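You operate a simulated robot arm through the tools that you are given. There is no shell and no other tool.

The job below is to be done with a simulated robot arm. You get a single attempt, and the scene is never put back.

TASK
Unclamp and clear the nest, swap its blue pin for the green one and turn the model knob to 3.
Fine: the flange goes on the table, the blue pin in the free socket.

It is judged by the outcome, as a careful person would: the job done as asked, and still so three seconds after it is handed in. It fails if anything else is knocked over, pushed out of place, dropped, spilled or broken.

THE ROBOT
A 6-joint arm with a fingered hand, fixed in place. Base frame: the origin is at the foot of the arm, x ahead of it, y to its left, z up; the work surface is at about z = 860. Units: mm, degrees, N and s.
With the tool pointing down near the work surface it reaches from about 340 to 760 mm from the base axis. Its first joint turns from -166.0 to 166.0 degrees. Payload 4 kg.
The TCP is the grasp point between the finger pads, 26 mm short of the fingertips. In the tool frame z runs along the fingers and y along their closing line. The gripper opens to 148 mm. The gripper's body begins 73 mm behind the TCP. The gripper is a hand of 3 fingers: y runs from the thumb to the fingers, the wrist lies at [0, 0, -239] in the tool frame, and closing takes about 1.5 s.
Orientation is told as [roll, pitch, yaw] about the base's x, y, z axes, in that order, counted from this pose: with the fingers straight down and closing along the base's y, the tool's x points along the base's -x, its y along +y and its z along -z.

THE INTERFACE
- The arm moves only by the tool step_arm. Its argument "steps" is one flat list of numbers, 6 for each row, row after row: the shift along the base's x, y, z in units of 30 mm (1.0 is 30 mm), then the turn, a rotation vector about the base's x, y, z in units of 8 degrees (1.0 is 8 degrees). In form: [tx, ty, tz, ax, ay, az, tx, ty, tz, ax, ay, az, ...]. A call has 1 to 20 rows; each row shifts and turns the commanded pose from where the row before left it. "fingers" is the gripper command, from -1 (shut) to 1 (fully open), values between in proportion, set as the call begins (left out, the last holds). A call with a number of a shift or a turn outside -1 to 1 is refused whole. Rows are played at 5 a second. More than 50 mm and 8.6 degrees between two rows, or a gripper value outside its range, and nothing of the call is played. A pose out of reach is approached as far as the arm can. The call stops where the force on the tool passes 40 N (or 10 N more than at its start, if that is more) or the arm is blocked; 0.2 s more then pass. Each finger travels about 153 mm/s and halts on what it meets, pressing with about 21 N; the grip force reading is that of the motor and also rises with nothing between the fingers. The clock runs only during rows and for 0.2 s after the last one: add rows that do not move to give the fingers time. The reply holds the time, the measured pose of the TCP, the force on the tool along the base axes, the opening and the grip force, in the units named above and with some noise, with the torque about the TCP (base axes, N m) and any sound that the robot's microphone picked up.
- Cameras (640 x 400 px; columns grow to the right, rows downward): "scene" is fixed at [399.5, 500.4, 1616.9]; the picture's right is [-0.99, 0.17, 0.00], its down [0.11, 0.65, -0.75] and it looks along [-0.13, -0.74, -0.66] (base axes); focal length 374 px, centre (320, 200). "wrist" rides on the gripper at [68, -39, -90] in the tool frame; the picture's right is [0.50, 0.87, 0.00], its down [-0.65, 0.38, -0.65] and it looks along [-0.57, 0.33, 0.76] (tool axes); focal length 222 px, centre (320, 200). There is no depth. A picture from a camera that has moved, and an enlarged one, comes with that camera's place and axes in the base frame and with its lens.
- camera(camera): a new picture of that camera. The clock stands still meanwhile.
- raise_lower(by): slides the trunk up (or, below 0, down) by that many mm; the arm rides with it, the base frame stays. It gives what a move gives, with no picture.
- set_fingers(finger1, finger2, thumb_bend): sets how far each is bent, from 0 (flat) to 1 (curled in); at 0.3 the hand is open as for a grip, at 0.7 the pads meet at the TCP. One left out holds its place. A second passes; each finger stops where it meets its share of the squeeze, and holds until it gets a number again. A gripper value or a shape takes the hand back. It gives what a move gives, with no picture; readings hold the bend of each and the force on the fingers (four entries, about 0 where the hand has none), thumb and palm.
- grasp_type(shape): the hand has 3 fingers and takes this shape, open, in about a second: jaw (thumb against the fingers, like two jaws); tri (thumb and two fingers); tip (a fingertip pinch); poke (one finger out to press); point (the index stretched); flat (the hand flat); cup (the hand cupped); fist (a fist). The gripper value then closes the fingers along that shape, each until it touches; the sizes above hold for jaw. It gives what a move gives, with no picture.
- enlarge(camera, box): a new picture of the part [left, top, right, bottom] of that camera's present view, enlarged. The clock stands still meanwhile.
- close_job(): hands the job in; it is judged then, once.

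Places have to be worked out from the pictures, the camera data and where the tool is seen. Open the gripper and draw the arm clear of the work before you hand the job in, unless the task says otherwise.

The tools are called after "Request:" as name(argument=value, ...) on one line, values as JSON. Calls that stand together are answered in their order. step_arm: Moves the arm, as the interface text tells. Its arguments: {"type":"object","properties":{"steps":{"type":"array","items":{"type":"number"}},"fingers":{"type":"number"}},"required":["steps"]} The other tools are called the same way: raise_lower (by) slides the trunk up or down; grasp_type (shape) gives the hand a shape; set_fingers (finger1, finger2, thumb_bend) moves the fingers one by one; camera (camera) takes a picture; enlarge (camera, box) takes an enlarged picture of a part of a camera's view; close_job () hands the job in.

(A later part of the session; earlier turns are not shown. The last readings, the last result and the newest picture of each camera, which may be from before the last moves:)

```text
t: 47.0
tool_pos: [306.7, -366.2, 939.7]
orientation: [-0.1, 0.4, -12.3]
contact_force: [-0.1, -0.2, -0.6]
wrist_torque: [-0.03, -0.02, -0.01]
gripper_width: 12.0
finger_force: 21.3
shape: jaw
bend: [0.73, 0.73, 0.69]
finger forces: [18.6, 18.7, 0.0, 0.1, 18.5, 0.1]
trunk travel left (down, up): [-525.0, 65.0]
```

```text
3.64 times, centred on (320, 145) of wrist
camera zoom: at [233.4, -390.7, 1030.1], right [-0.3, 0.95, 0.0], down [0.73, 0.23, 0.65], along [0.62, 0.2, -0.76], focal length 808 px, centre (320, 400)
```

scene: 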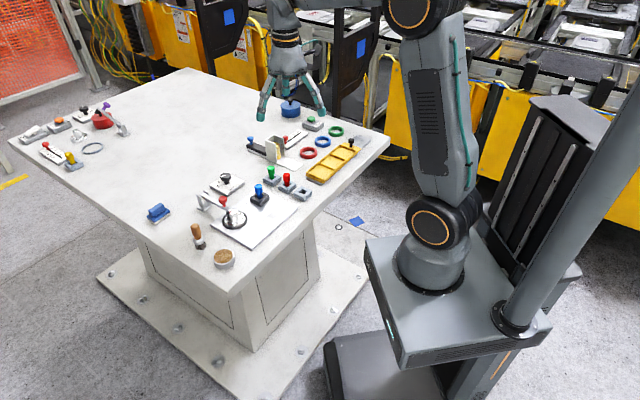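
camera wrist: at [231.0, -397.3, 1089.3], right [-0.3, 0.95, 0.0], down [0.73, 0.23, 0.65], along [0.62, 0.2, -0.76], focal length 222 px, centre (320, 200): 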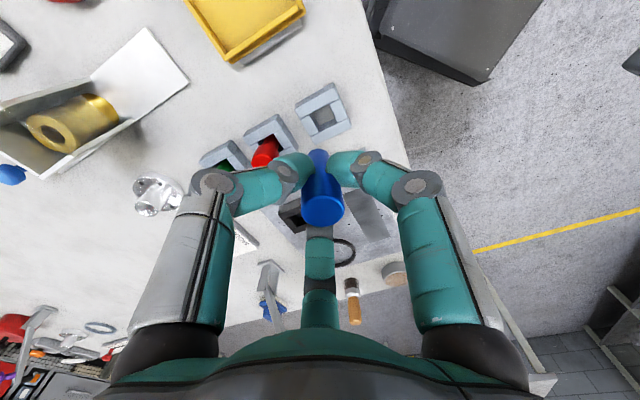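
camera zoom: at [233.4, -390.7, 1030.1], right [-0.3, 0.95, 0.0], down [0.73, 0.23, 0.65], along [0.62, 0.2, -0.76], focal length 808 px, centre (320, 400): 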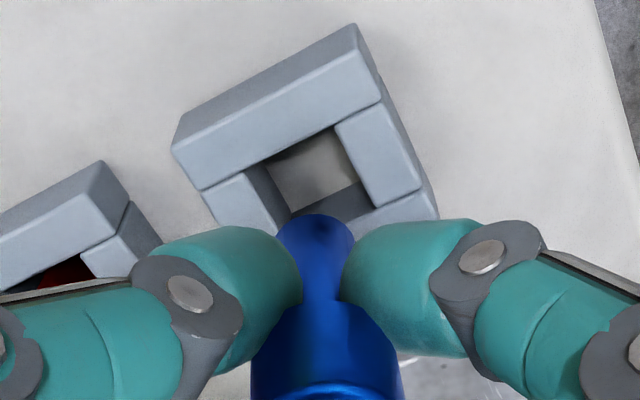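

The scene view, the wrist view and the camera displacement agree that the pin is about (+2,+1.3) mm off the socket centre. I correct that and lower until the tip is just at the socket opening.

Request:
step_arm(steps=[-0.067, -0.043, -0.2, 0, 0, 0, 0, 0, -0.2, 0, 0, 0, 0, 0, 0, 0, 0, 0])

Request:
enlarge(camera="scene", box=[280, 165, 330, 208])

Request:
enlarge(camera="wrist", box=[250, 90, 390, 200])

```text
t: 47.8
tool_pos: [303.9, -366.2, 928.5]
orientation: [-0.1, 0.4, -12.4]
contact_force: [0.4, 0.4, -0.3]
wrist_torque: [-0.03, 0.0, 0.01]
gripper_width: 11.9
finger_force: 20.7
shape: jaw
bend: [0.73, 0.73, 0.69]
finger forces: [18.5, 18.9, 0.0, 0.0, 18.3, 0.0]
trunk travel left (down, up): [-525.0, 65.0]
```

```text
9.30 times, centred on (305, 186) of scene
camera zoom: at [399.5, 500.4, 1616.9], right [-0.99, 0.17, 0.0], down [0.11, 0.65, -0.75], along [-0.13, -0.74, -0.66], focal length 3480 px, centre (460, 326)
```

zoom: 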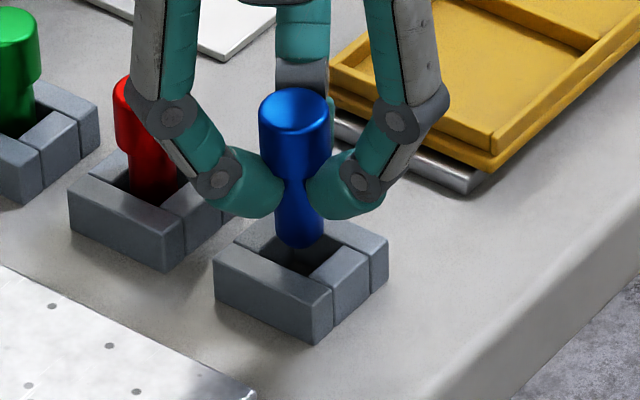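

```text
3.64 times, centred on (320, 145) of wrist
camera zoom: at [231.3, -392.4, 1018.4], right [-0.3, 0.95, 0.0], down [0.73, 0.23, 0.65], along [0.62, 0.2, -0.76], focal length 808 px, centre (320, 400)
```

zoom: 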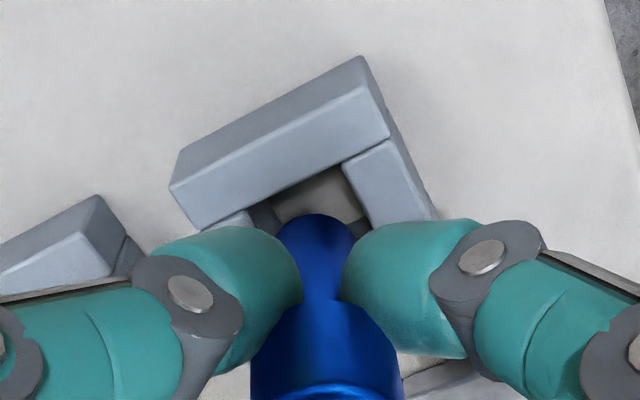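

The tip projects right onto the hole's centre. I lower into the socket in small steps and watch the force.

Request:
step_arm(steps=[0, 0, -0.12, 0, 0, 0, 0, 0, -0.12, 0, 0, 0, 0, 0, -0.12, 0, 0, 0, 0, 0, -0.12, 0, 0, 0])

Request:
enlarge(camera="scene", box=[280, 165, 330, 208])

```text
t: 48.8
tool_pos: [304.0, -366.8, 914.6]
orientation: [-0.1, 0.5, -12.4]
contact_force: [0.4, -0.3, 0.4]
wrist_torque: [-0.02, 0.03, 0.0]
gripper_width: 11.8
finger_force: 21.2
shape: jaw
bend: [0.73, 0.73, 0.69]
finger forces: [18.6, 18.9, 0.0, 0.0, 18.4, 0.0]
trunk travel left (down, up): [-525.0, 65.0]
```

```text
9.30 times, centred on (305, 186) of scene
camera zoom: at [399.5, 500.4, 1616.9], right [-0.99, 0.17, 0.0], down [0.11, 0.65, -0.75], along [-0.13, -0.74, -0.66], focal length 3480 px, centre (460, 326)
```

zoom: 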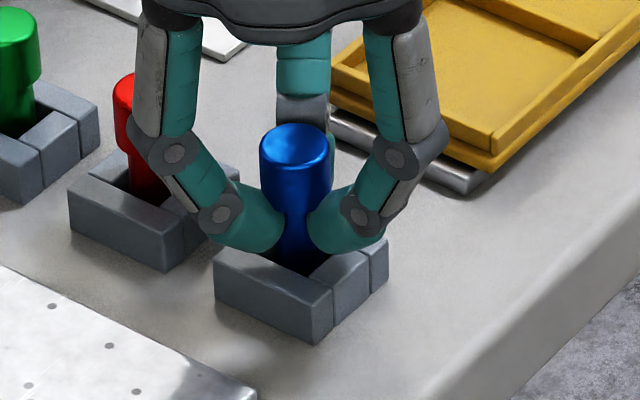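

The pin is entering freely without force. I continue to just above its seat.

Request:
step_arm(steps=[0, 0, -0.08, 0, 0, 0, 0, 0, -0.08, 0, 0, 0, 0, 0, -0.06, 0, 0, 0, 0, 0, 0, 0, 0, 0])

Request:
enlarge(camera="scene", box=[280, 165, 330, 208])

```text
t: 49.8
tool_pos: [304.4, -366.7, 907.4]
orientation: [-0.2, 0.5, -12.3]
contact_force: [0.6, 0.5, -0.9]
wrist_torque: [0.0, 0.0, 0.02]
gripper_width: 12.3
finger_force: 21.1
shape: jaw
bend: [0.73, 0.73, 0.69]
finger forces: [18.7, 18.8, 0.1, 0.1, 18.4, 0.0]
trunk travel left (down, up): [-525.0, 65.0]
```

```text
9.30 times, centred on (305, 186) of scene
camera zoom: at [399.5, 500.4, 1616.9], right [-0.99, 0.17, 0.0], down [0.11, 0.65, -0.75], along [-0.13, -0.74, -0.66], focal length 3480 px, centre (460, 326)
```

zoom: 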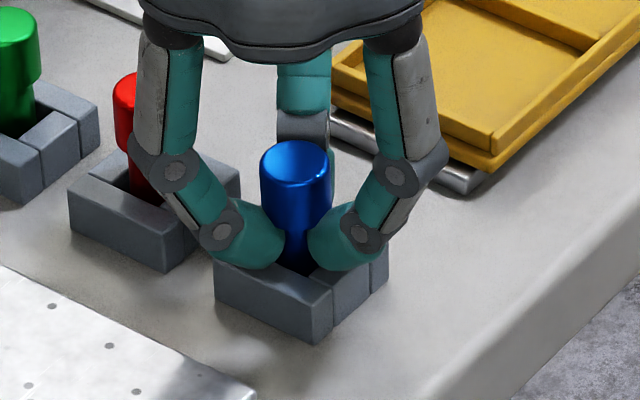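

The pin is nearly seated and there is no load on the hand. I open the fingers and rise.

Request:
step_arm(steps=[0, 0, 0, 0, 0, 0, 0, 0, 0, 0, 0, 0, 0, 0, 0, 0, 0, 0], fingers=-0.3)

Request:
step_arm(steps=[0, 0, 0.3, 0, 0, 0, 0, 0, 0.6, 0, 0, 0, 0, 0, 0.8, 0, 0, 0, 0, 0, 0.8, 0, 0, 0, 0, 0, 0.5, 0, 0, 0])

Request:
enlarge(camera="scene", box=[220, 130, 340, 220])

```text
t: 50.6
tool_pos: [304.1, -368.1, 909.1]
orientation: [0.0, 0.4, -12.3]
contact_force: [0.0, -0.8, -0.2]
wrist_torque: [0.01, 0.0, -0.02]
gripper_width: 51.4
finger_force: 0.1
shape: jaw
bend: [0.77, 0.77, 0.7]
finger forces: [0.1, 0.0, 0.0, 0.1, 0.0, 0.0]
trunk travel left (down, up): [-525.0, 65.0]
```

```text
t: 51.8
tool_pos: [303.4, -367.0, 997.8]
orientation: [-0.1, 0.4, -12.3]
contact_force: [-0.3, 0.8, 0.2]
wrist_torque: [0.02, 0.0, -0.01]
gripper_width: 51.6
finger_force: 0.0
shape: jaw
bend: [0.77, 0.77, 0.7]
finger forces: [0.1, 0.0, 0.1, 0.0, 0.0, 0.1]
trunk travel left (down, up): [-525.0, 65.0]
```

```text
4.44 times, centred on (280, 175) of scene
camera zoom: at [399.5, 500.4, 1616.9], right [-0.99, 0.17, 0.0], down [0.11, 0.65, -0.75], along [-0.13, -0.74, -0.66], focal length 1663 px, centre (498, 311)
```

zoom: 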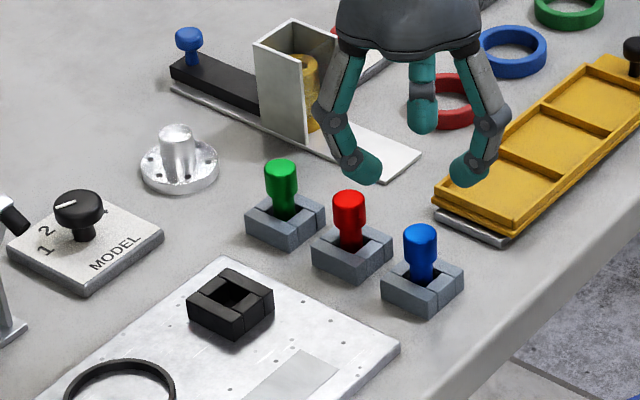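

Blue stands properly in the formerly free socket, with red and green untouched. Now the green pin: I move above it near (387,-452) while turning to yaw -75°, so no finger points at the red pin.

Request:
step_arm(steps=[0.35, -0.354, 0, 0, 0, -0.98, 0.35, -0.354, 0, 0, 0, -0.98, 0.35, -0.354, 0, 0, 0, -0.98, 0.35, -0.354, 0, 0, 0, -0.98, 0.35, -0.354, 0, 0, 0, -0.98, 0.35, -0.354, 0, 0, 0, -0.98, 0.35, -0.354, 0, 0, 0, -0.98, 0.35, -0.354, 0, 0, 0, -0.98, 0, 0, 0, 0, 0, 0])

Request:
camera(camera="wrist")

Request:
enlarge(camera="wrist", box=[250, 70, 390, 180])

```text
t: 53.8
tool_pos: [388.8, -451.9, 997.2]
orientation: [0.0, 0.4, -75.1]
contact_force: [-0.2, 0.6, 0.3]
wrist_torque: [-0.02, -0.01, 0.01]
gripper_width: 51.8
finger_force: 0.1
shape: jaw
bend: [0.77, 0.77, 0.7]
finger forces: [0.0, 0.0, 0.0, 0.0, 0.0, 0.1]
trunk travel left (down, up): [-525.0, 65.0]
```

```text
taken
camera wrist: at [335.1, -399.2, 1087.2], right [0.71, 0.71, 0.0], down [0.54, -0.54, 0.65], along [0.46, -0.46, -0.76], focal length 222 px, centre (320, 200)
```

wrist: 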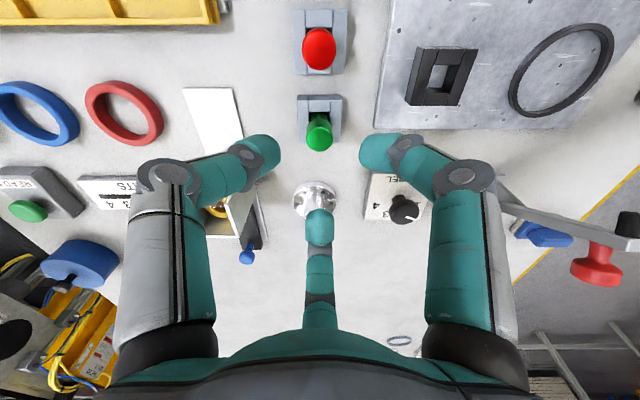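

```text
3.64 times, centred on (320, 125) of wrist
camera zoom: at [335.1, -399.2, 1087.2], right [0.71, 0.71, 0.0], down [0.54, -0.54, 0.65], along [0.46, -0.46, -0.76], focal length 808 px, centre (320, 473)
```

zoom: 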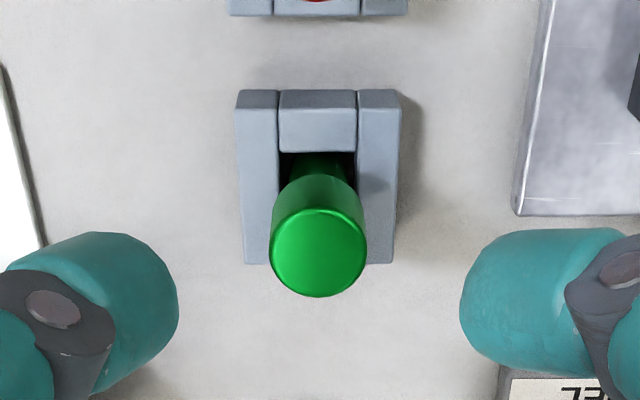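

The green pin is dead centre laterally. Allowing for the small forward bias I have seen, I shift about 2 mm forward and descend part way for a check.

Request:
step_arm(steps=[0.05, -0.053, -0.6, 0, 0, 0, 0, 0, -0.7, 0, 0, 0, 0, 0, -0.4, 0, 0, 0, 0, 0, 0, 0, 0, 0])

Request:
enlarge(camera="wrist", box=[250, 90, 390, 220])

Request:
enlarge(camera="scene", box=[230, 130, 330, 220])

```text
t: 54.8
tool_pos: [389.5, -453.8, 947.1]
orientation: [-0.1, 0.5, -75.2]
contact_force: [-0.3, -0.1, -0.7]
wrist_torque: [0.03, -0.02, -0.02]
gripper_width: 51.6
finger_force: 0.0
shape: jaw
bend: [0.77, 0.77, 0.7]
finger forces: [0.1, 0.0, 0.0, 0.0, 0.0, 0.0]
trunk travel left (down, up): [-525.0, 65.0]
```

```text
3.08 times, centred on (320, 155) of wrist
camera zoom: at [335.6, -400.9, 1036.0], right [0.71, 0.71, 0.0], down [0.54, -0.54, 0.65], along [0.46, -0.46, -0.76], focal length 684 px, centre (320, 338)
```

zoom: 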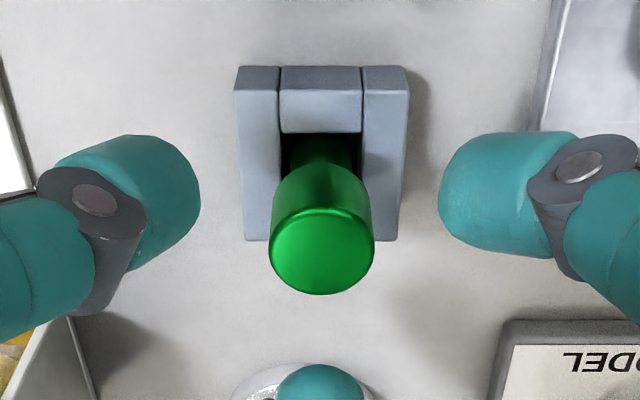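

```text
4.44 times, centred on (280, 175) of scene
camera zoom: at [399.5, 500.4, 1616.9], right [-0.99, 0.17, 0.0], down [0.11, 0.65, -0.75], along [-0.13, -0.74, -0.66], focal length 1663 px, centre (498, 311)
```

zoom: 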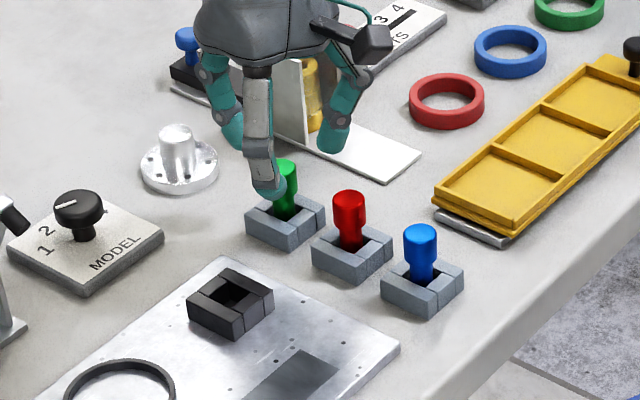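

The pin is aligned within about a millimetre. I descend to the same relative height as for the blue pin and close.

Request:
step_arm(steps=[0, 0, -0.5, 0, 0, 0, 0, 0, -0.4, 0, 0, 0, 0, 0, -0.32, 0, 0, 0, 0, 0, 0, 0, 0, 0])

Request:
step_arm(steps=[0, 0, 0, 0, 0, 0, 0, 0, 0, 0, 0, 0, 0, 0, 0, 0, 0, 0, 0, 0, 0, 0, 0, 0, 0, 0, 0, 0, 0, 0, 0, 0, 0, 0, 0, 0], fingers=-1)

Request:
enlarge(camera="wrist", box=[250, 110, 390, 240])

Request:
enlarge(camera="scene", box=[230, 130, 330, 220])

```text
t: 55.8
tool_pos: [388.9, -454.1, 910.5]
orientation: [-0.1, 0.4, -75.1]
contact_force: [0.5, 1.0, 0.2]
wrist_torque: [-0.03, 0.02, 0.0]
gripper_width: 51.7
finger_force: 0.0
shape: jaw
bend: [0.77, 0.77, 0.7]
finger forces: [0.0, 0.1, 0.0, 0.0, 0.0, 0.1]
trunk travel left (down, up): [-525.0, 65.0]
```

```text
t: 57.2
tool_pos: [390.9, -453.7, 911.0]
orientation: [-0.1, 0.4, -75.1]
contact_force: [1.1, -0.8, -0.7]
wrist_torque: [-0.05, -0.03, -0.03]
gripper_width: 12.1
finger_force: 20.6
shape: jaw
bend: [0.73, 0.73, 0.71]
finger forces: [18.3, 18.8, 0.0, 0.0, 17.7, 0.0]
trunk travel left (down, up): [-525.0, 65.0]
```

```text
3.08 times, centred on (320, 175) of wrist
camera zoom: at [335.8, -401.4, 999.3], right [0.71, 0.71, 0.0], down [0.54, -0.54, 0.65], along [0.46, -0.46, -0.76], focal length 684 px, centre (320, 277)
```

zoom: 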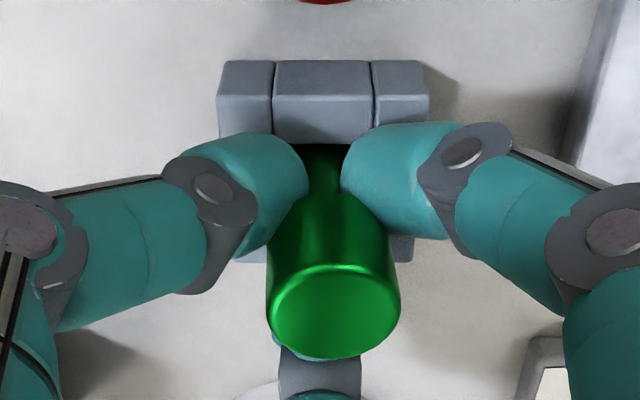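

```text
4.44 times, centred on (280, 175) of scene
camera zoom: at [399.5, 500.4, 1616.9], right [-0.99, 0.17, 0.0], down [0.11, 0.65, -0.75], along [-0.13, -0.74, -0.66], focal length 1663 px, centre (498, 311)
```

zoom: 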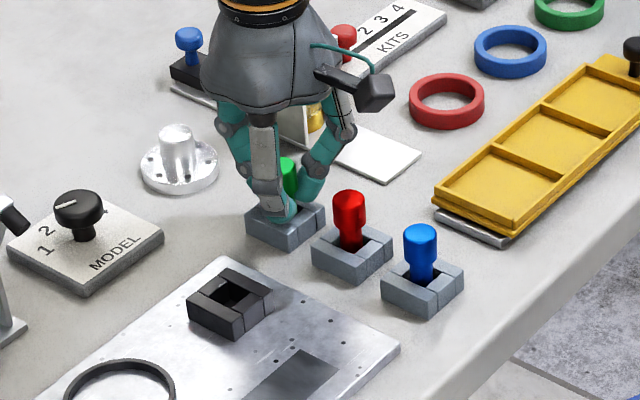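

Same secure hold as before, 18 N per finger. I lift the green pin straight up clear of its socket.

Request:
step_arm(steps=[0, 0, 0.2, 0, 0, 0, 0, 0, 0.3, 0, 0, 0, 0, 0, 0.5, 0, 0, 0, 0, 0, 0.6, 0, 0, 0, 0, 0, 0.7, 0, 0, 0, 0, 0, 0.5, 0, 0, 0])

Request:
enlarge(camera="wrist", box=[240, 70, 400, 240])

Request:
enlarge(camera="scene", box=[230, 120, 330, 220])

```text
t: 58.6
tool_pos: [391.0, -453.6, 994.8]
orientation: [-0.1, 0.4, -75.1]
contact_force: [0.3, -0.4, -0.5]
wrist_torque: [-0.02, 0.01, 0.01]
gripper_width: 12.0
finger_force: 21.4
shape: jaw
bend: [0.73, 0.73, 0.71]
finger forces: [18.7, 18.7, 0.0, 0.0, 18.2, 0.0]
trunk travel left (down, up): [-525.0, 65.0]
```

```text
2.35 times, centred on (320, 155) of wrist
camera zoom: at [336.0, -400.8, 1083.2], right [0.71, 0.71, 0.0], down [0.54, -0.54, 0.65], along [0.46, -0.46, -0.76], focal length 523 px, centre (320, 306)
```

zoom: 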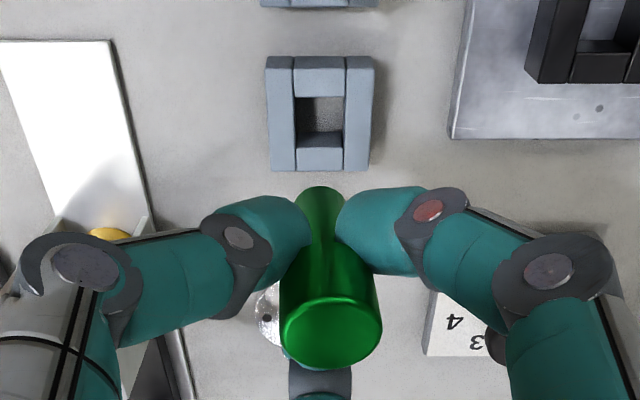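

```text
4.00 times, centred on (280, 170) of scene
camera zoom: at [399.5, 500.4, 1616.9], right [-0.99, 0.17, 0.0], down [0.11, 0.65, -0.75], along [-0.13, -0.74, -0.66], focal length 1497 px, centre (480, 320)
```

zoom: 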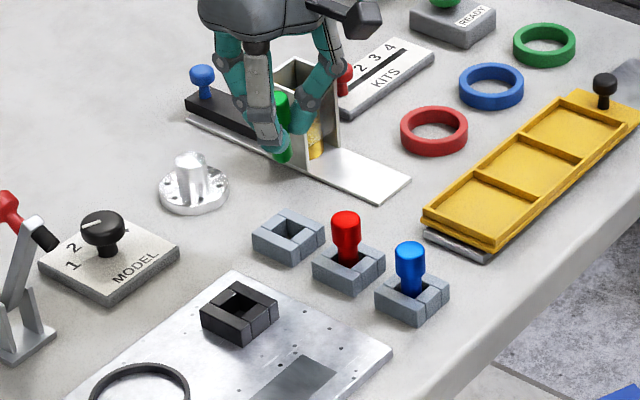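

The green pin is out. I take precise zooms of the emptied green socket and the black nest socket to work out the offset between them.

Request:
enlarge(camera="scene", box=[254, 166, 290, 194])

Request:
enlarge(camera="scene", box=[242, 184, 278, 212])

```text
14.29 times, centred on (272, 180) of scene
camera zoom: at [399.5, 500.4, 1616.9], right [-0.99, 0.17, 0.0], down [0.11, 0.65, -0.75], along [-0.13, -0.74, -0.66], focal length 5345 px, centre (1006, 486)
```

zoom: 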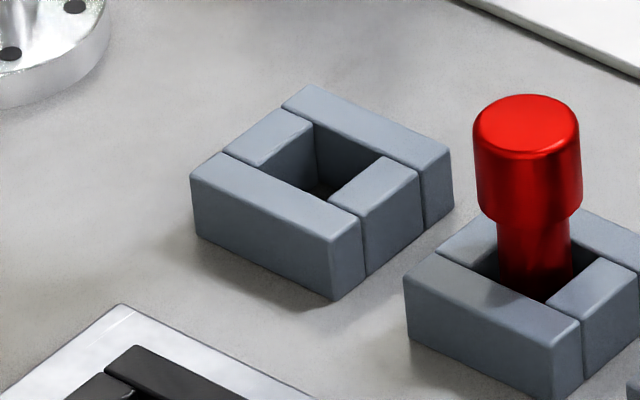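

```text
14.29 times, centred on (260, 198) of scene
camera zoom: at [399.5, 500.4, 1616.9], right [-0.99, 0.17, 0.0], down [0.11, 0.65, -0.75], along [-0.13, -0.74, -0.66], focal length 5345 px, centre (1177, 229)
```

zoom: 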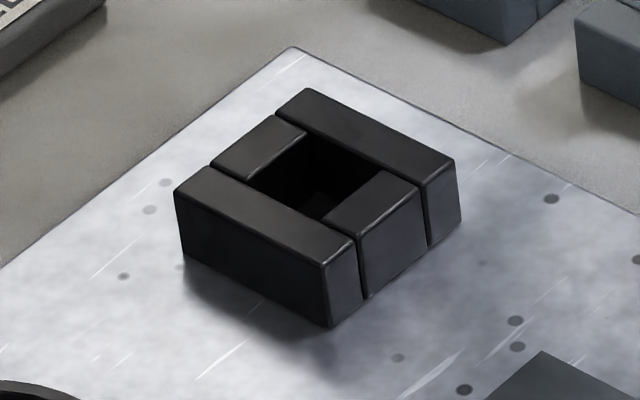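

From the scene, the green-to-nest offset is (+43.5,+98) mm, and from my grip positions it is (+46,+97), so I aim for TCP ≈ (434.8,-356). I carry the pin there and lower to about 12 mm above the nest socket for a check.

Request:
step_arm(steps=[0.366, 0.8125, 0, 0, 0, 0, 0.366, 0.8125, 0, 0, 0, 0, 0.366, 0.8125, 0, 0, 0, 0, 0.366, 0.8125, 0, 0, 0, 0, 0, 0, -0.8, 0, 0, 0, 0, 0, -0.8, 0, 0, 0, 0, 0, 0, 0, 0, 0])

Request:
enlarge(camera="scene", box=[235, 165, 285, 210])

Request:
enlarge(camera="wrist", box=[250, 80, 390, 200])

```text
t: 60.2
tool_pos: [433.2, -355.9, 945.1]
orientation: [-0.1, 0.4, -75.1]
contact_force: [0.4, 0.1, 0.1]
wrist_torque: [-0.01, 0.02, -0.02]
gripper_width: 11.9
finger_force: 21.1
shape: jaw
bend: [0.73, 0.73, 0.71]
finger forces: [18.6, 18.7, 0.0, 0.0, 18.2, 0.0]
trunk travel left (down, up): [-525.0, 65.0]
```

```text
8.89 times, centred on (260, 188) of scene
camera zoom: at [399.5, 500.4, 1616.9], right [-0.99, 0.17, 0.0], down [0.11, 0.65, -0.75], along [-0.13, -0.74, -0.66], focal length 3326 px, centre (853, 311)
```

zoom: 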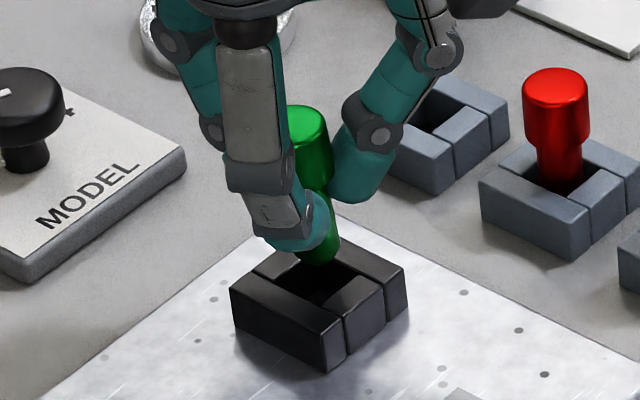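

```text
3.33 times, centred on (320, 140) of wrist
camera zoom: at [379.6, -303.0, 1035.0], right [0.71, 0.71, 0.0], down [0.54, -0.54, 0.65], along [0.46, -0.46, -0.76], focal length 740 px, centre (320, 400)
```

zoom: 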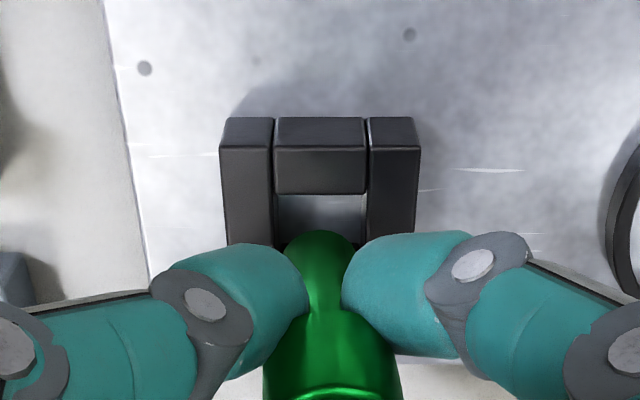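

The pin may be leaning slightly in the grip. I zoom closer before going further.

Request:
enlarge(camera="scene", box=[256, 174, 284, 204])

Request:
camera(camera="wrist")

Request:
enlarge(camera="wrist", box=[280, 130, 360, 250])

```text
13.33 times, centred on (270, 189) of scene
camera zoom: at [399.5, 500.4, 1616.9], right [-0.99, 0.17, 0.0], down [0.11, 0.65, -0.75], along [-0.13, -0.74, -0.66], focal length 4988 px, centre (987, 347)
```

zoom: 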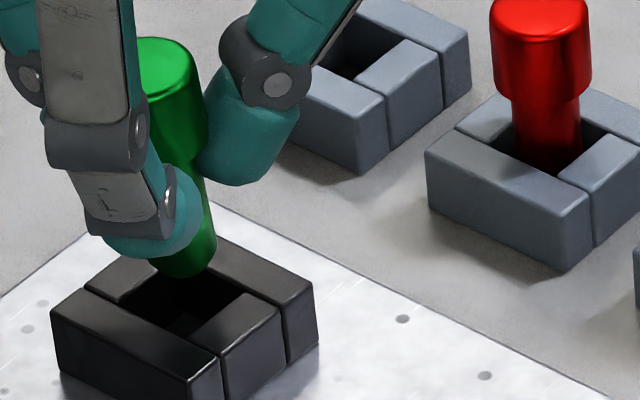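

```text
taken
camera wrist: at [379.6, -303.0, 1035.0], right [0.71, 0.71, 0.0], down [0.54, -0.54, 0.65], along [0.46, -0.46, -0.76], focal length 222 px, centre (320, 200)
```

wrist: 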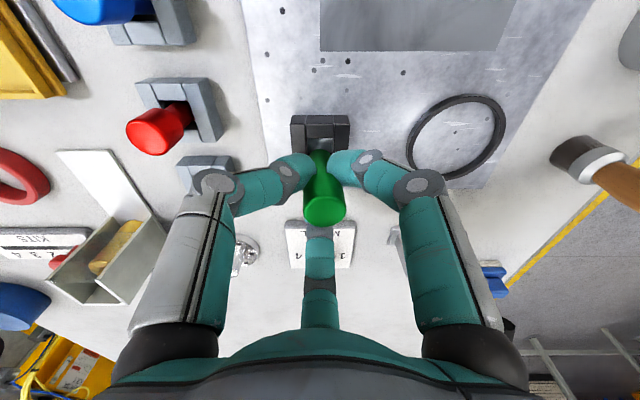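

```text
3.33 times, centred on (320, 190) of wrist
camera zoom: at [379.6, -303.0, 1035.0], right [0.71, 0.71, 0.0], down [0.54, -0.54, 0.65], along [0.46, -0.46, -0.76], focal length 740 px, centre (320, 233)
```

zoom: 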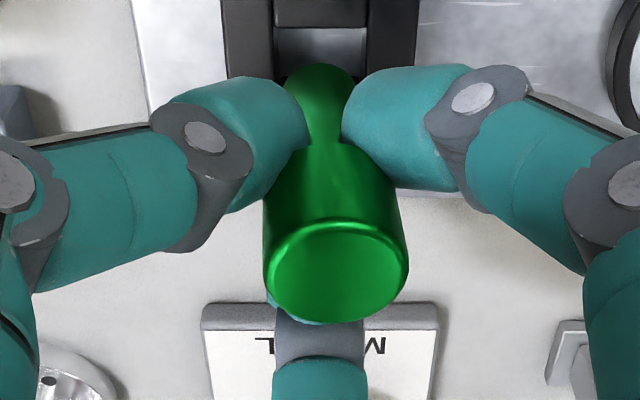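

The apparent lean is mostly perspective, with a real tilt of only about 3°. The camera moved (43.7,98.1) mm against the (43.5,98.3) needed, so the tip is aligned. I lower slowly and watch the force.

Request:
step_arm(steps=[0, 0, -0.15, 0, 0, 0, 0, 0, -0.1, 0, 0, 0, 0, 0, -0.1, 0, 0, 0, 0, 0, -0.1, 0, 0, 0, 0, 0, 0, 0, 0, 0])

Request:
enlarge(camera="scene", box=[246, 174, 284, 210])

Request:
enlarge(camera="wrist", box=[250, 80, 390, 200])

```text
t: 61.4
tool_pos: [433.4, -356.5, 932.1]
orientation: [-0.2, 0.3, -75.1]
contact_force: [-0.1, 0.6, -0.2]
wrist_torque: [-0.04, 0.0, 0.03]
gripper_width: 12.2
finger_force: 21.3
shape: jaw
bend: [0.73, 0.73, 0.71]
finger forces: [18.6, 18.6, 0.0, 0.0, 18.3, 0.0]
trunk travel left (down, up): [-525.0, 65.0]
```

```text
11.11 times, centred on (265, 192) of scene
camera zoom: at [399.5, 500.4, 1616.9], right [-0.99, 0.17, 0.0], down [0.11, 0.65, -0.75], along [-0.13, -0.74, -0.66], focal length 4157 px, centre (931, 289)
```

zoom: 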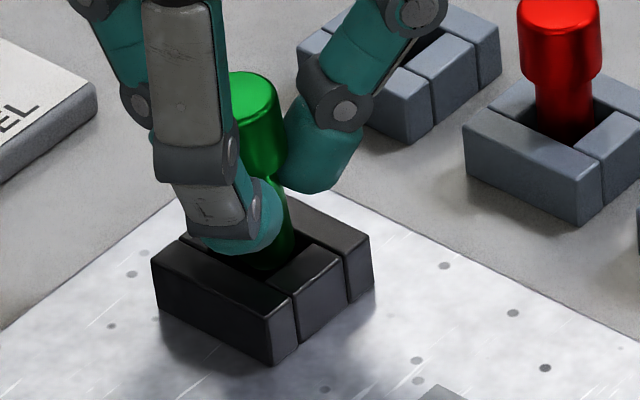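

```text
3.33 times, centred on (320, 140) of wrist
camera zoom: at [379.6, -303.2, 1021.5], right [0.71, 0.71, 0.0], down [0.54, -0.54, 0.65], along [0.46, -0.46, -0.76], focal length 740 px, centre (320, 400)
```

zoom: 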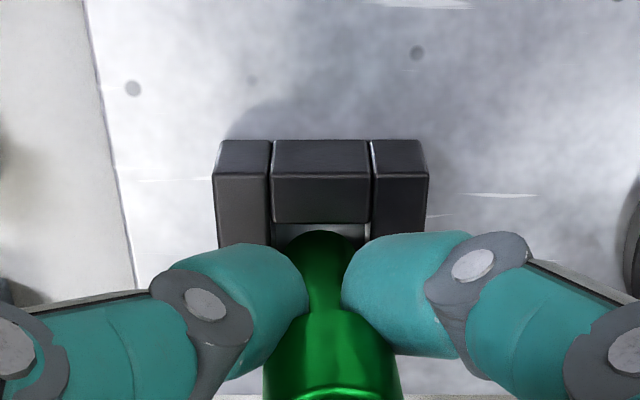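

The tip is at the mouth of the hole with an even gap all round. I keep lowering gently.

Request:
step_arm(steps=[0, 0, -0.1, 0, 0, 0, 0, 0, -0.1, 0, 0, 0, 0, 0, -0.1, 0, 0, 0, 0, 0, -0.1, 0, 0, 0])

Request:
enlarge(camera="scene", box=[246, 174, 284, 210])

```text
t: 62.4
tool_pos: [433.6, -357.1, 920.6]
orientation: [0.0, 0.5, -75.1]
contact_force: [0.3, -0.4, -0.2]
wrist_torque: [0.01, 0.01, -0.01]
gripper_width: 11.9
finger_force: 21.2
shape: jaw
bend: [0.73, 0.73, 0.71]
finger forces: [18.6, 18.7, 0.0, 0.0, 18.3, 0.0]
trunk travel left (down, up): [-525.0, 65.0]
```

```text
11.11 times, centred on (265, 192) of scene
camera zoom: at [399.5, 500.4, 1616.9], right [-0.99, 0.17, 0.0], down [0.11, 0.65, -0.75], along [-0.13, -0.74, -0.66], focal length 4157 px, centre (931, 289)
```

zoom: 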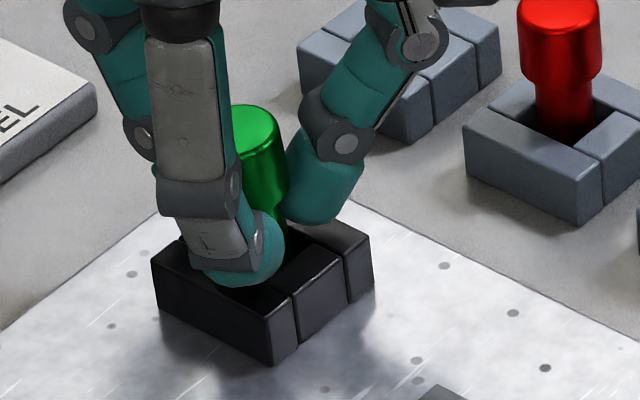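

The pin is sliding in without resistance. I take the last few millimetres, then release and rise.

Request:
step_arm(steps=[0, 0, -0.07, 0, 0, 0, 0, 0, -0.04, 0, 0, 0, 0, 0, 0, 0, 0, 0])

Request:
step_arm(steps=[0, 0, 0, 0, 0, 0, 0, 0, 0, 0, 0, 0, 0, 0, 0, 0, 0, 0], fingers=-0.3)

Request:
step_arm(steps=[0, 0, 0.3, 0, 0, 0, 0, 0, 0.6, 0, 0, 0, 0, 0, 0.8, 0, 0, 0, 0, 0, 0.8, 0, 0, 0, 0, 0, 0.3, 0, 0, 0])

Request:
enlarge(camera="scene", box=[210, 130, 330, 230])

Request:
camera(camera="wrist")

```text
t: 63.2
tool_pos: [434.2, -356.3, 917.5]
orientation: [-0.1, 0.4, -75.1]
contact_force: [0.1, -0.3, 0.5]
wrist_torque: [0.02, -0.03, -0.02]
gripper_width: 12.1
finger_force: 20.9
shape: jaw
bend: [0.73, 0.73, 0.71]
finger forces: [18.6, 18.8, 0.1, 0.0, 18.3, 0.1]
trunk travel left (down, up): [-525.0, 65.0]
```

```text
t: 64.0
tool_pos: [434.2, -356.3, 917.7]
orientation: [-0.2, 0.5, -75.1]
contact_force: [0.0, -0.4, 0.1]
wrist_torque: [0.01, 0.01, 0.0]
gripper_width: 51.5
finger_force: 0.1
shape: jaw
bend: [0.77, 0.77, 0.7]
finger forces: [0.1, 0.0, 0.0, 0.0, 0.0, 0.1]
trunk travel left (down, up): [-525.0, 65.0]
```

```text
t: 65.2
tool_pos: [435.1, -355.4, 1001.9]
orientation: [-0.1, 0.5, -75.0]
contact_force: [-0.4, -1.0, 0.4]
wrist_torque: [-0.01, -0.04, 0.01]
gripper_width: 51.6
finger_force: 0.1
shape: jaw
bend: [0.77, 0.77, 0.7]
finger forces: [0.0, 0.0, 0.0, 0.0, 0.0, 0.0]
trunk travel left (down, up): [-525.0, 65.0]
```

```text
4.00 times, centred on (270, 180) of scene
camera zoom: at [399.5, 500.4, 1616.9], right [-0.99, 0.17, 0.0], down [0.11, 0.65, -0.75], along [-0.13, -0.74, -0.66], focal length 1497 px, centre (520, 280)
```

zoom: 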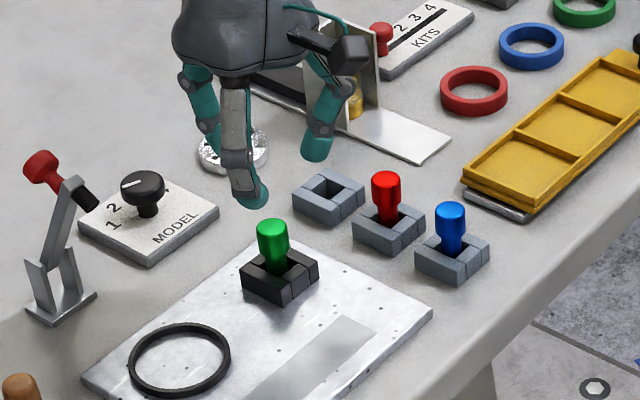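

```text
taken
camera wrist: at [380.2, -303.1, 1090.9], right [0.71, 0.71, 0.0], down [0.54, -0.54, 0.65], along [0.46, -0.46, -0.76], focal length 222 px, centre (320, 200)
```

wrist: 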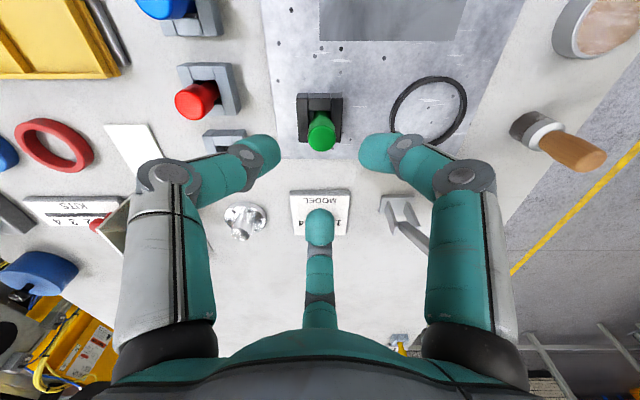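

Green now stands in the nest and blue in the rack. For the knob, I turn to yaw about 0 while moving above it, near (530,-457), so I can rotate clockwise from there without sweeping a finger past the clamp.

Request:
step_arm(steps=[0, 0, 0, 0, 0, 0.9625, 0, 0, 0, 0, 0, 0.9625, 0, 0, 0, 0, 0, 0.9625, 0.452, -0.479, 0, 0, 0, 0.9625, 0.452, -0.479, 0, 0, 0, 0.9625, 0.452, -0.479, 0, 0, 0, 0.9625, 0.452, -0.479, 0, 0, 0, 0.9625, 0.452, -0.479, 0, 0, 0, 0.9625, 0.452, -0.479, 0, 0, 0, 0.9625, 0.452, -0.479, 0, 0, 0, 0.9625, 0, 0, 0, 0, 0, 0])

Request:
camera(camera="wrist")

Request:
enlarge(camera="wrist", box=[250, 70, 390, 190])

Request:
enlarge(camera="scene", box=[190, 130, 310, 230])

```text
t: 67.6
tool_pos: [530.6, -457.0, 1000.6]
orientation: [-0.1, 0.5, 2.0]
contact_force: [0.4, 0.7, -0.1]
wrist_torque: [0.0, 0.04, 0.03]
gripper_width: 51.6
finger_force: 0.1
shape: jaw
bend: [0.77, 0.77, 0.7]
finger forces: [0.0, 0.0, 0.1, 0.0, 0.1, 0.0]
trunk travel left (down, up): [-525.0, 65.0]
```

```text
taken
camera wrist: at [465.2, -500.5, 1090.5], right [-0.53, 0.85, 0.0], down [0.65, 0.4, 0.65], along [0.55, 0.34, -0.76], focal length 222 px, centre (320, 200)
```

wrist: 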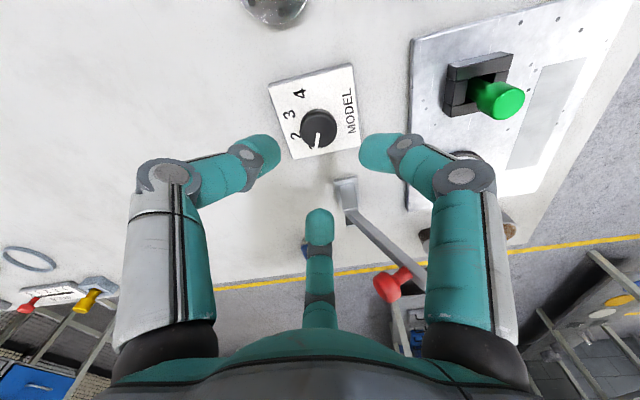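

```text
3.33 times, centred on (320, 130) of wrist
camera zoom: at [465.2, -500.5, 1090.5], right [-0.53, 0.85, 0.0], down [0.65, 0.4, 0.65], along [0.55, 0.34, -0.76], focal length 740 px, centre (320, 433)
```

zoom: 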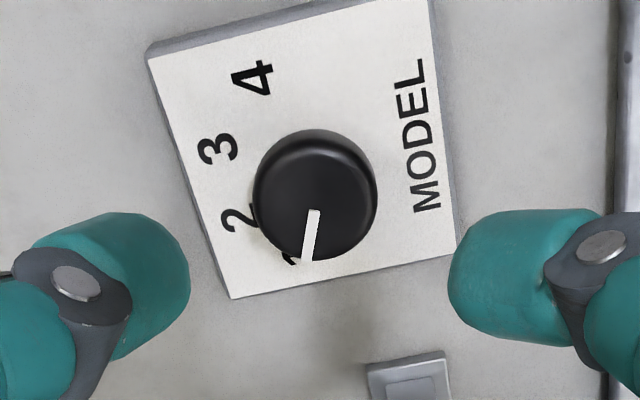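

```text
4.00 times, centred on (250, 180) of scene
camera zoom: at [399.5, 500.4, 1616.9], right [-0.99, 0.17, 0.0], down [0.11, 0.65, -0.75], along [-0.13, -0.74, -0.66], focal length 1497 px, centre (600, 280)
```

zoom: 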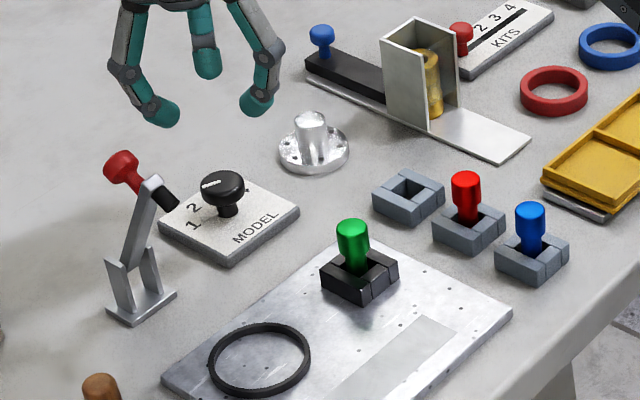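

The knob points at 1, about 21° in base terms, with label 3 near -67°, so I need to turn it about 88° clockwise. I adjust to yaw 8, shift about 2 mm and descend for a closer look.

Request:
step_arm(steps=[0.07, 0.005, -0.4, 0, 0, 0.75, 0, 0, -0.7, 0, 0, 0, 0, 0, -0.6, 0, 0, 0, 0, 0, 0, 0, 0, 0])

Request:
camera(camera="wrist")

Request:
enlarge(camera="wrist", box=[250, 90, 390, 210])

Request:
enlarge(camera="scene", box=[190, 130, 290, 220])

```text
t: 68.6
tool_pos: [531.6, -456.7, 950.8]
orientation: [-0.2, 0.3, 8.0]
contact_force: [-0.4, 0.6, 0.1]
wrist_torque: [-0.03, 0.02, -0.04]
gripper_width: 51.7
finger_force: 0.1
shape: jaw
bend: [0.77, 0.77, 0.7]
finger forces: [0.0, 0.1, 0.1, 0.0, 0.0, 0.0]
trunk travel left (down, up): [-525.0, 65.0]
```

```text
taken
camera wrist: at [471.7, -506.2, 1039.8], right [-0.61, 0.79, 0.0], down [0.6, 0.47, 0.65], along [0.51, 0.4, -0.76], focal length 222 px, centre (320, 200)
```

wrist: 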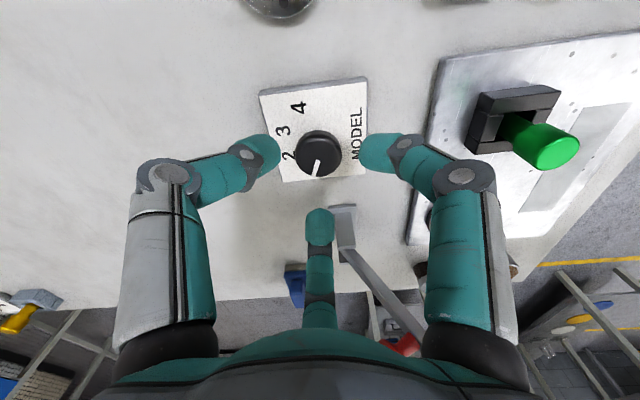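

```text
3.33 times, centred on (320, 150) of wrist
camera zoom: at [471.7, -506.2, 1039.8], right [-0.61, 0.79, 0.0], down [0.6, 0.47, 0.65], along [0.51, 0.4, -0.76], focal length 740 px, centre (320, 367)
```

zoom: 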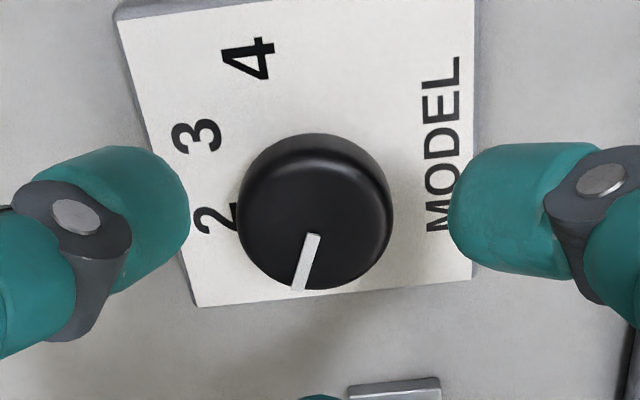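

```text
4.44 times, centred on (240, 175) of scene
camera zoom: at [399.5, 500.4, 1616.9], right [-0.99, 0.17, 0.0], down [0.11, 0.65, -0.75], along [-0.13, -0.74, -0.66], focal length 1663 px, centre (676, 311)
```

zoom: 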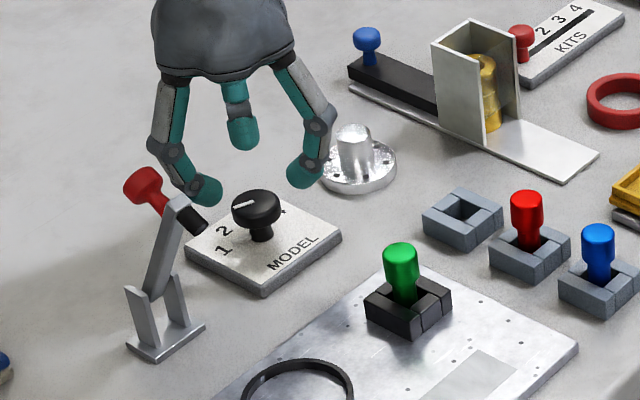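

The knob cap is centred within about a millimetre. I descend so the fingertips sit beside the cap, well above the dial plate, and close on it.

Request:
step_arm(steps=[0.035, -0.013, -0.45, 0, 0, 0, 0, 0, -0.45, 0, 0, 0, 0, 0, -0.33, 0, 0, 0, 0, 0, 0, 0, 0, 0])

Request:
enlarge(camera="wrist", box=[250, 100, 390, 240])

Request:
enlarge(camera="scene", box=[190, 130, 290, 220])

```text
t: 69.6
tool_pos: [532.9, -456.6, 911.4]
orientation: [-0.1, 0.4, 7.9]
contact_force: [-1.3, -0.1, -0.1]
wrist_torque: [0.01, 0.0, 0.0]
gripper_width: 51.6
finger_force: 0.1
shape: jaw
bend: [0.77, 0.77, 0.7]
finger forces: [0.0, 0.1, 0.0, 0.0, 0.1, 0.0]
trunk travel left (down, up): [-525.0, 65.0]
```

```text
2.86 times, centred on (320, 170) of wrist
camera zoom: at [472.3, -506.5, 1001.9], right [-0.61, 0.79, 0.0], down [0.6, 0.47, 0.65], along [0.51, 0.4, -0.76], focal length 635 px, centre (320, 286)
```

zoom: 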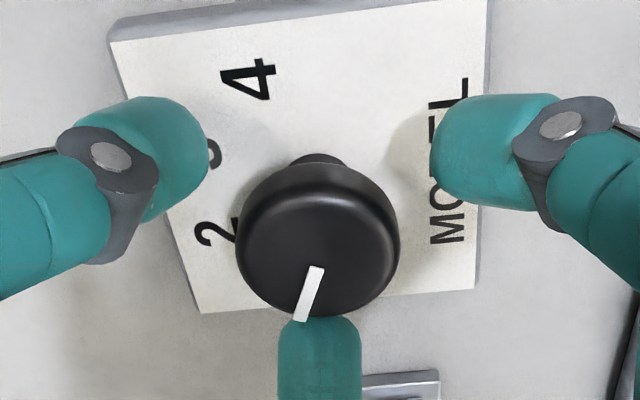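

```text
4.44 times, centred on (240, 175) of scene
camera zoom: at [399.5, 500.4, 1616.9], right [-0.99, 0.17, 0.0], down [0.11, 0.65, -0.75], along [-0.13, -0.74, -0.66], focal length 1663 px, centre (676, 311)
```

zoom: 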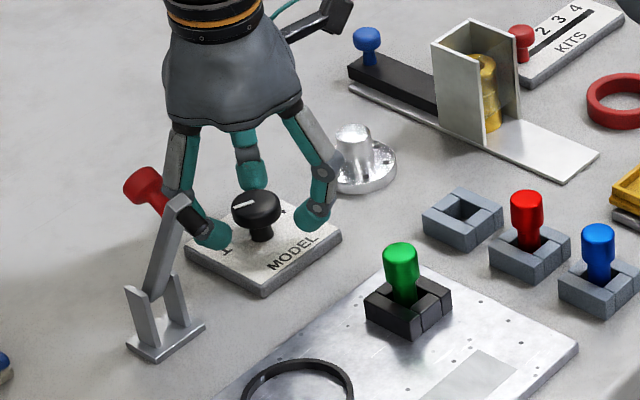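

The cap is thin, spanning about z 891–903, so I raise 4 mm to meet its rim squarely, then close.

Request:
step_arm(steps=[0, 0, 0.12, 0, 0, 0, 0, 0, 0, 0, 0, 0])

Request:
step_arm(steps=[0, 0, 0, 0, 0, 0, 0, 0, 0, 0, 0, 0, 0, 0, 0, 0, 0, 0, 0, 0, 0, 0, 0, 0, 0, 0, 0, 0, 0, 0], fingers=-1)

Request:
enlarge(camera="wrist", box=[250, 100, 390, 240])

Request:
enlarge(camera="scene", box=[200, 140, 280, 210])

```text
t: 70.2
tool_pos: [533.1, -457.5, 916.7]
orientation: [-0.1, 0.4, 7.8]
contact_force: [0.1, -0.2, -0.8]
wrist_torque: [-0.02, 0.01, -0.02]
gripper_width: 51.6
finger_force: 0.1
shape: jaw
bend: [0.77, 0.77, 0.7]
finger forces: [0.0, 0.0, 0.0, 0.0, 0.1, 0.0]
trunk travel left (down, up): [-525.0, 65.0]
```

```text
t: 71.4
tool_pos: [532.3, -455.9, 915.9]
orientation: [0.0, 0.4, 7.9]
contact_force: [-1.0, -0.9, 0.2]
wrist_torque: [-0.01, 0.0, -0.08]
gripper_width: 26.6
finger_force: 20.9
shape: jaw
bend: [0.75, 0.76, 0.7]
finger forces: [17.9, 18.3, 0.0, 0.0, 18.6, 0.1]
trunk travel left (down, up): [-525.0, 65.0]
```

```text
2.86 times, centred on (320, 170) of wrist
camera zoom: at [472.2, -506.5, 1005.7], right [-0.61, 0.79, 0.0], down [0.6, 0.47, 0.65], along [0.51, 0.4, -0.76], focal length 635 px, centre (320, 286)
```

zoom: 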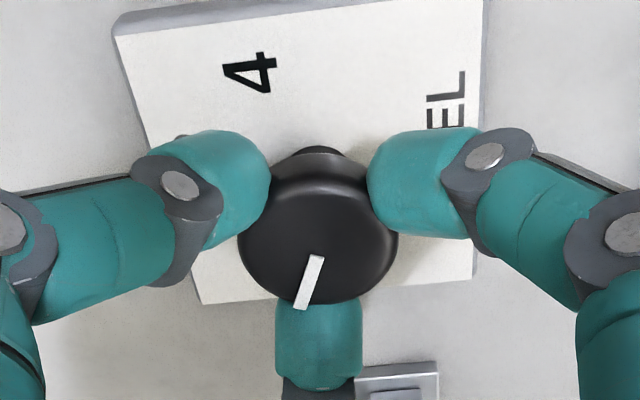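

```text
5.71 times, centred on (240, 175) of scene
camera zoom: at [399.5, 500.4, 1616.9], right [-0.99, 0.17, 0.0], down [0.11, 0.65, -0.75], along [-0.13, -0.74, -0.66], focal length 2138 px, centre (777, 343)
```

zoom: 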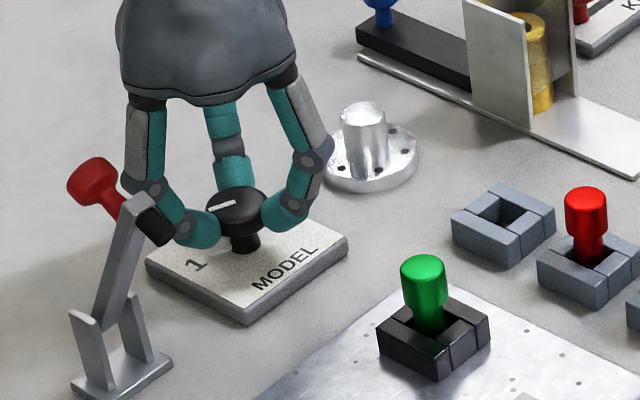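

The cap is gripped evenly. I begin turning it clockwise as seen from above, starting with 24° and checking torque and sound.

Request:
step_arm(steps=[0, 0, 0, 0, 0, -1, 0, 0, 0, 0, 0, -1, 0, 0, 0, 0, 0, -1])

Request:
enlarge(camera="wrist", box=[250, 100, 390, 240])

Request:
enlarge(camera="scene", box=[200, 140, 280, 210])

```text
t: 72.2
tool_pos: [533.3, -456.4, 915.2]
orientation: [0.0, 0.5, -16.1]
contact_force: [0.2, 1.6, -1.9]
wrist_torque: [0.05, 0.02, 0.02]
gripper_width: 26.5
finger_force: 21.0
shape: jaw
bend: [0.75, 0.76, 0.7]
finger forces: [20.0, 18.5, 0.0, 0.0, 17.3, 0.0]
trunk travel left (down, up): [-525.0, 65.0]
```

```text
2.86 times, centred on (320, 170) of wrist
camera zoom: at [458.2, -477.1, 1005.9], right [-0.24, 0.97, 0.0], down [0.74, 0.18, 0.65], along [0.63, 0.16, -0.76], focal length 635 px, centre (320, 286)
```

zoom: 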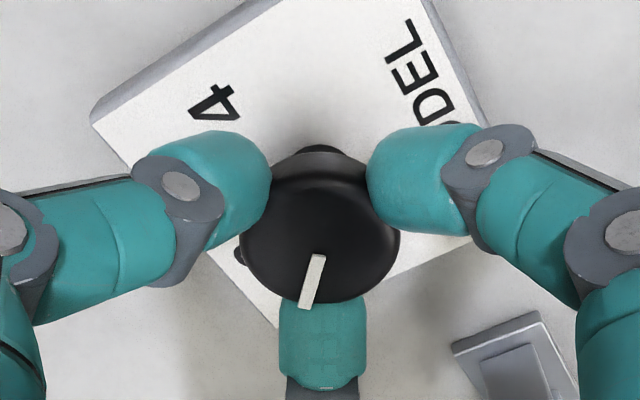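

```text
5.71 times, centred on (240, 175) of scene
camera zoom: at [399.5, 500.4, 1616.9], right [-0.99, 0.17, 0.0], down [0.11, 0.65, -0.75], along [-0.13, -0.74, -0.66], focal length 2138 px, centre (777, 343)
```

zoom: 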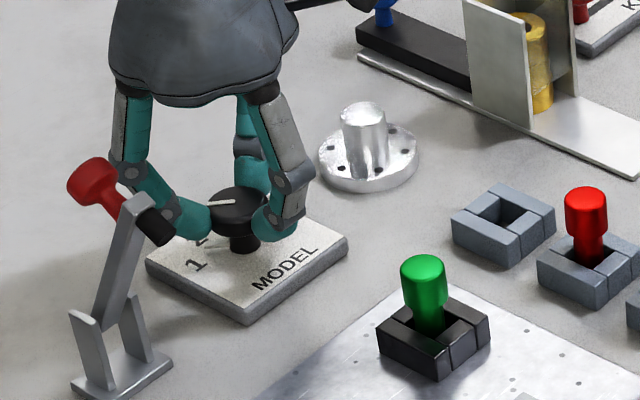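

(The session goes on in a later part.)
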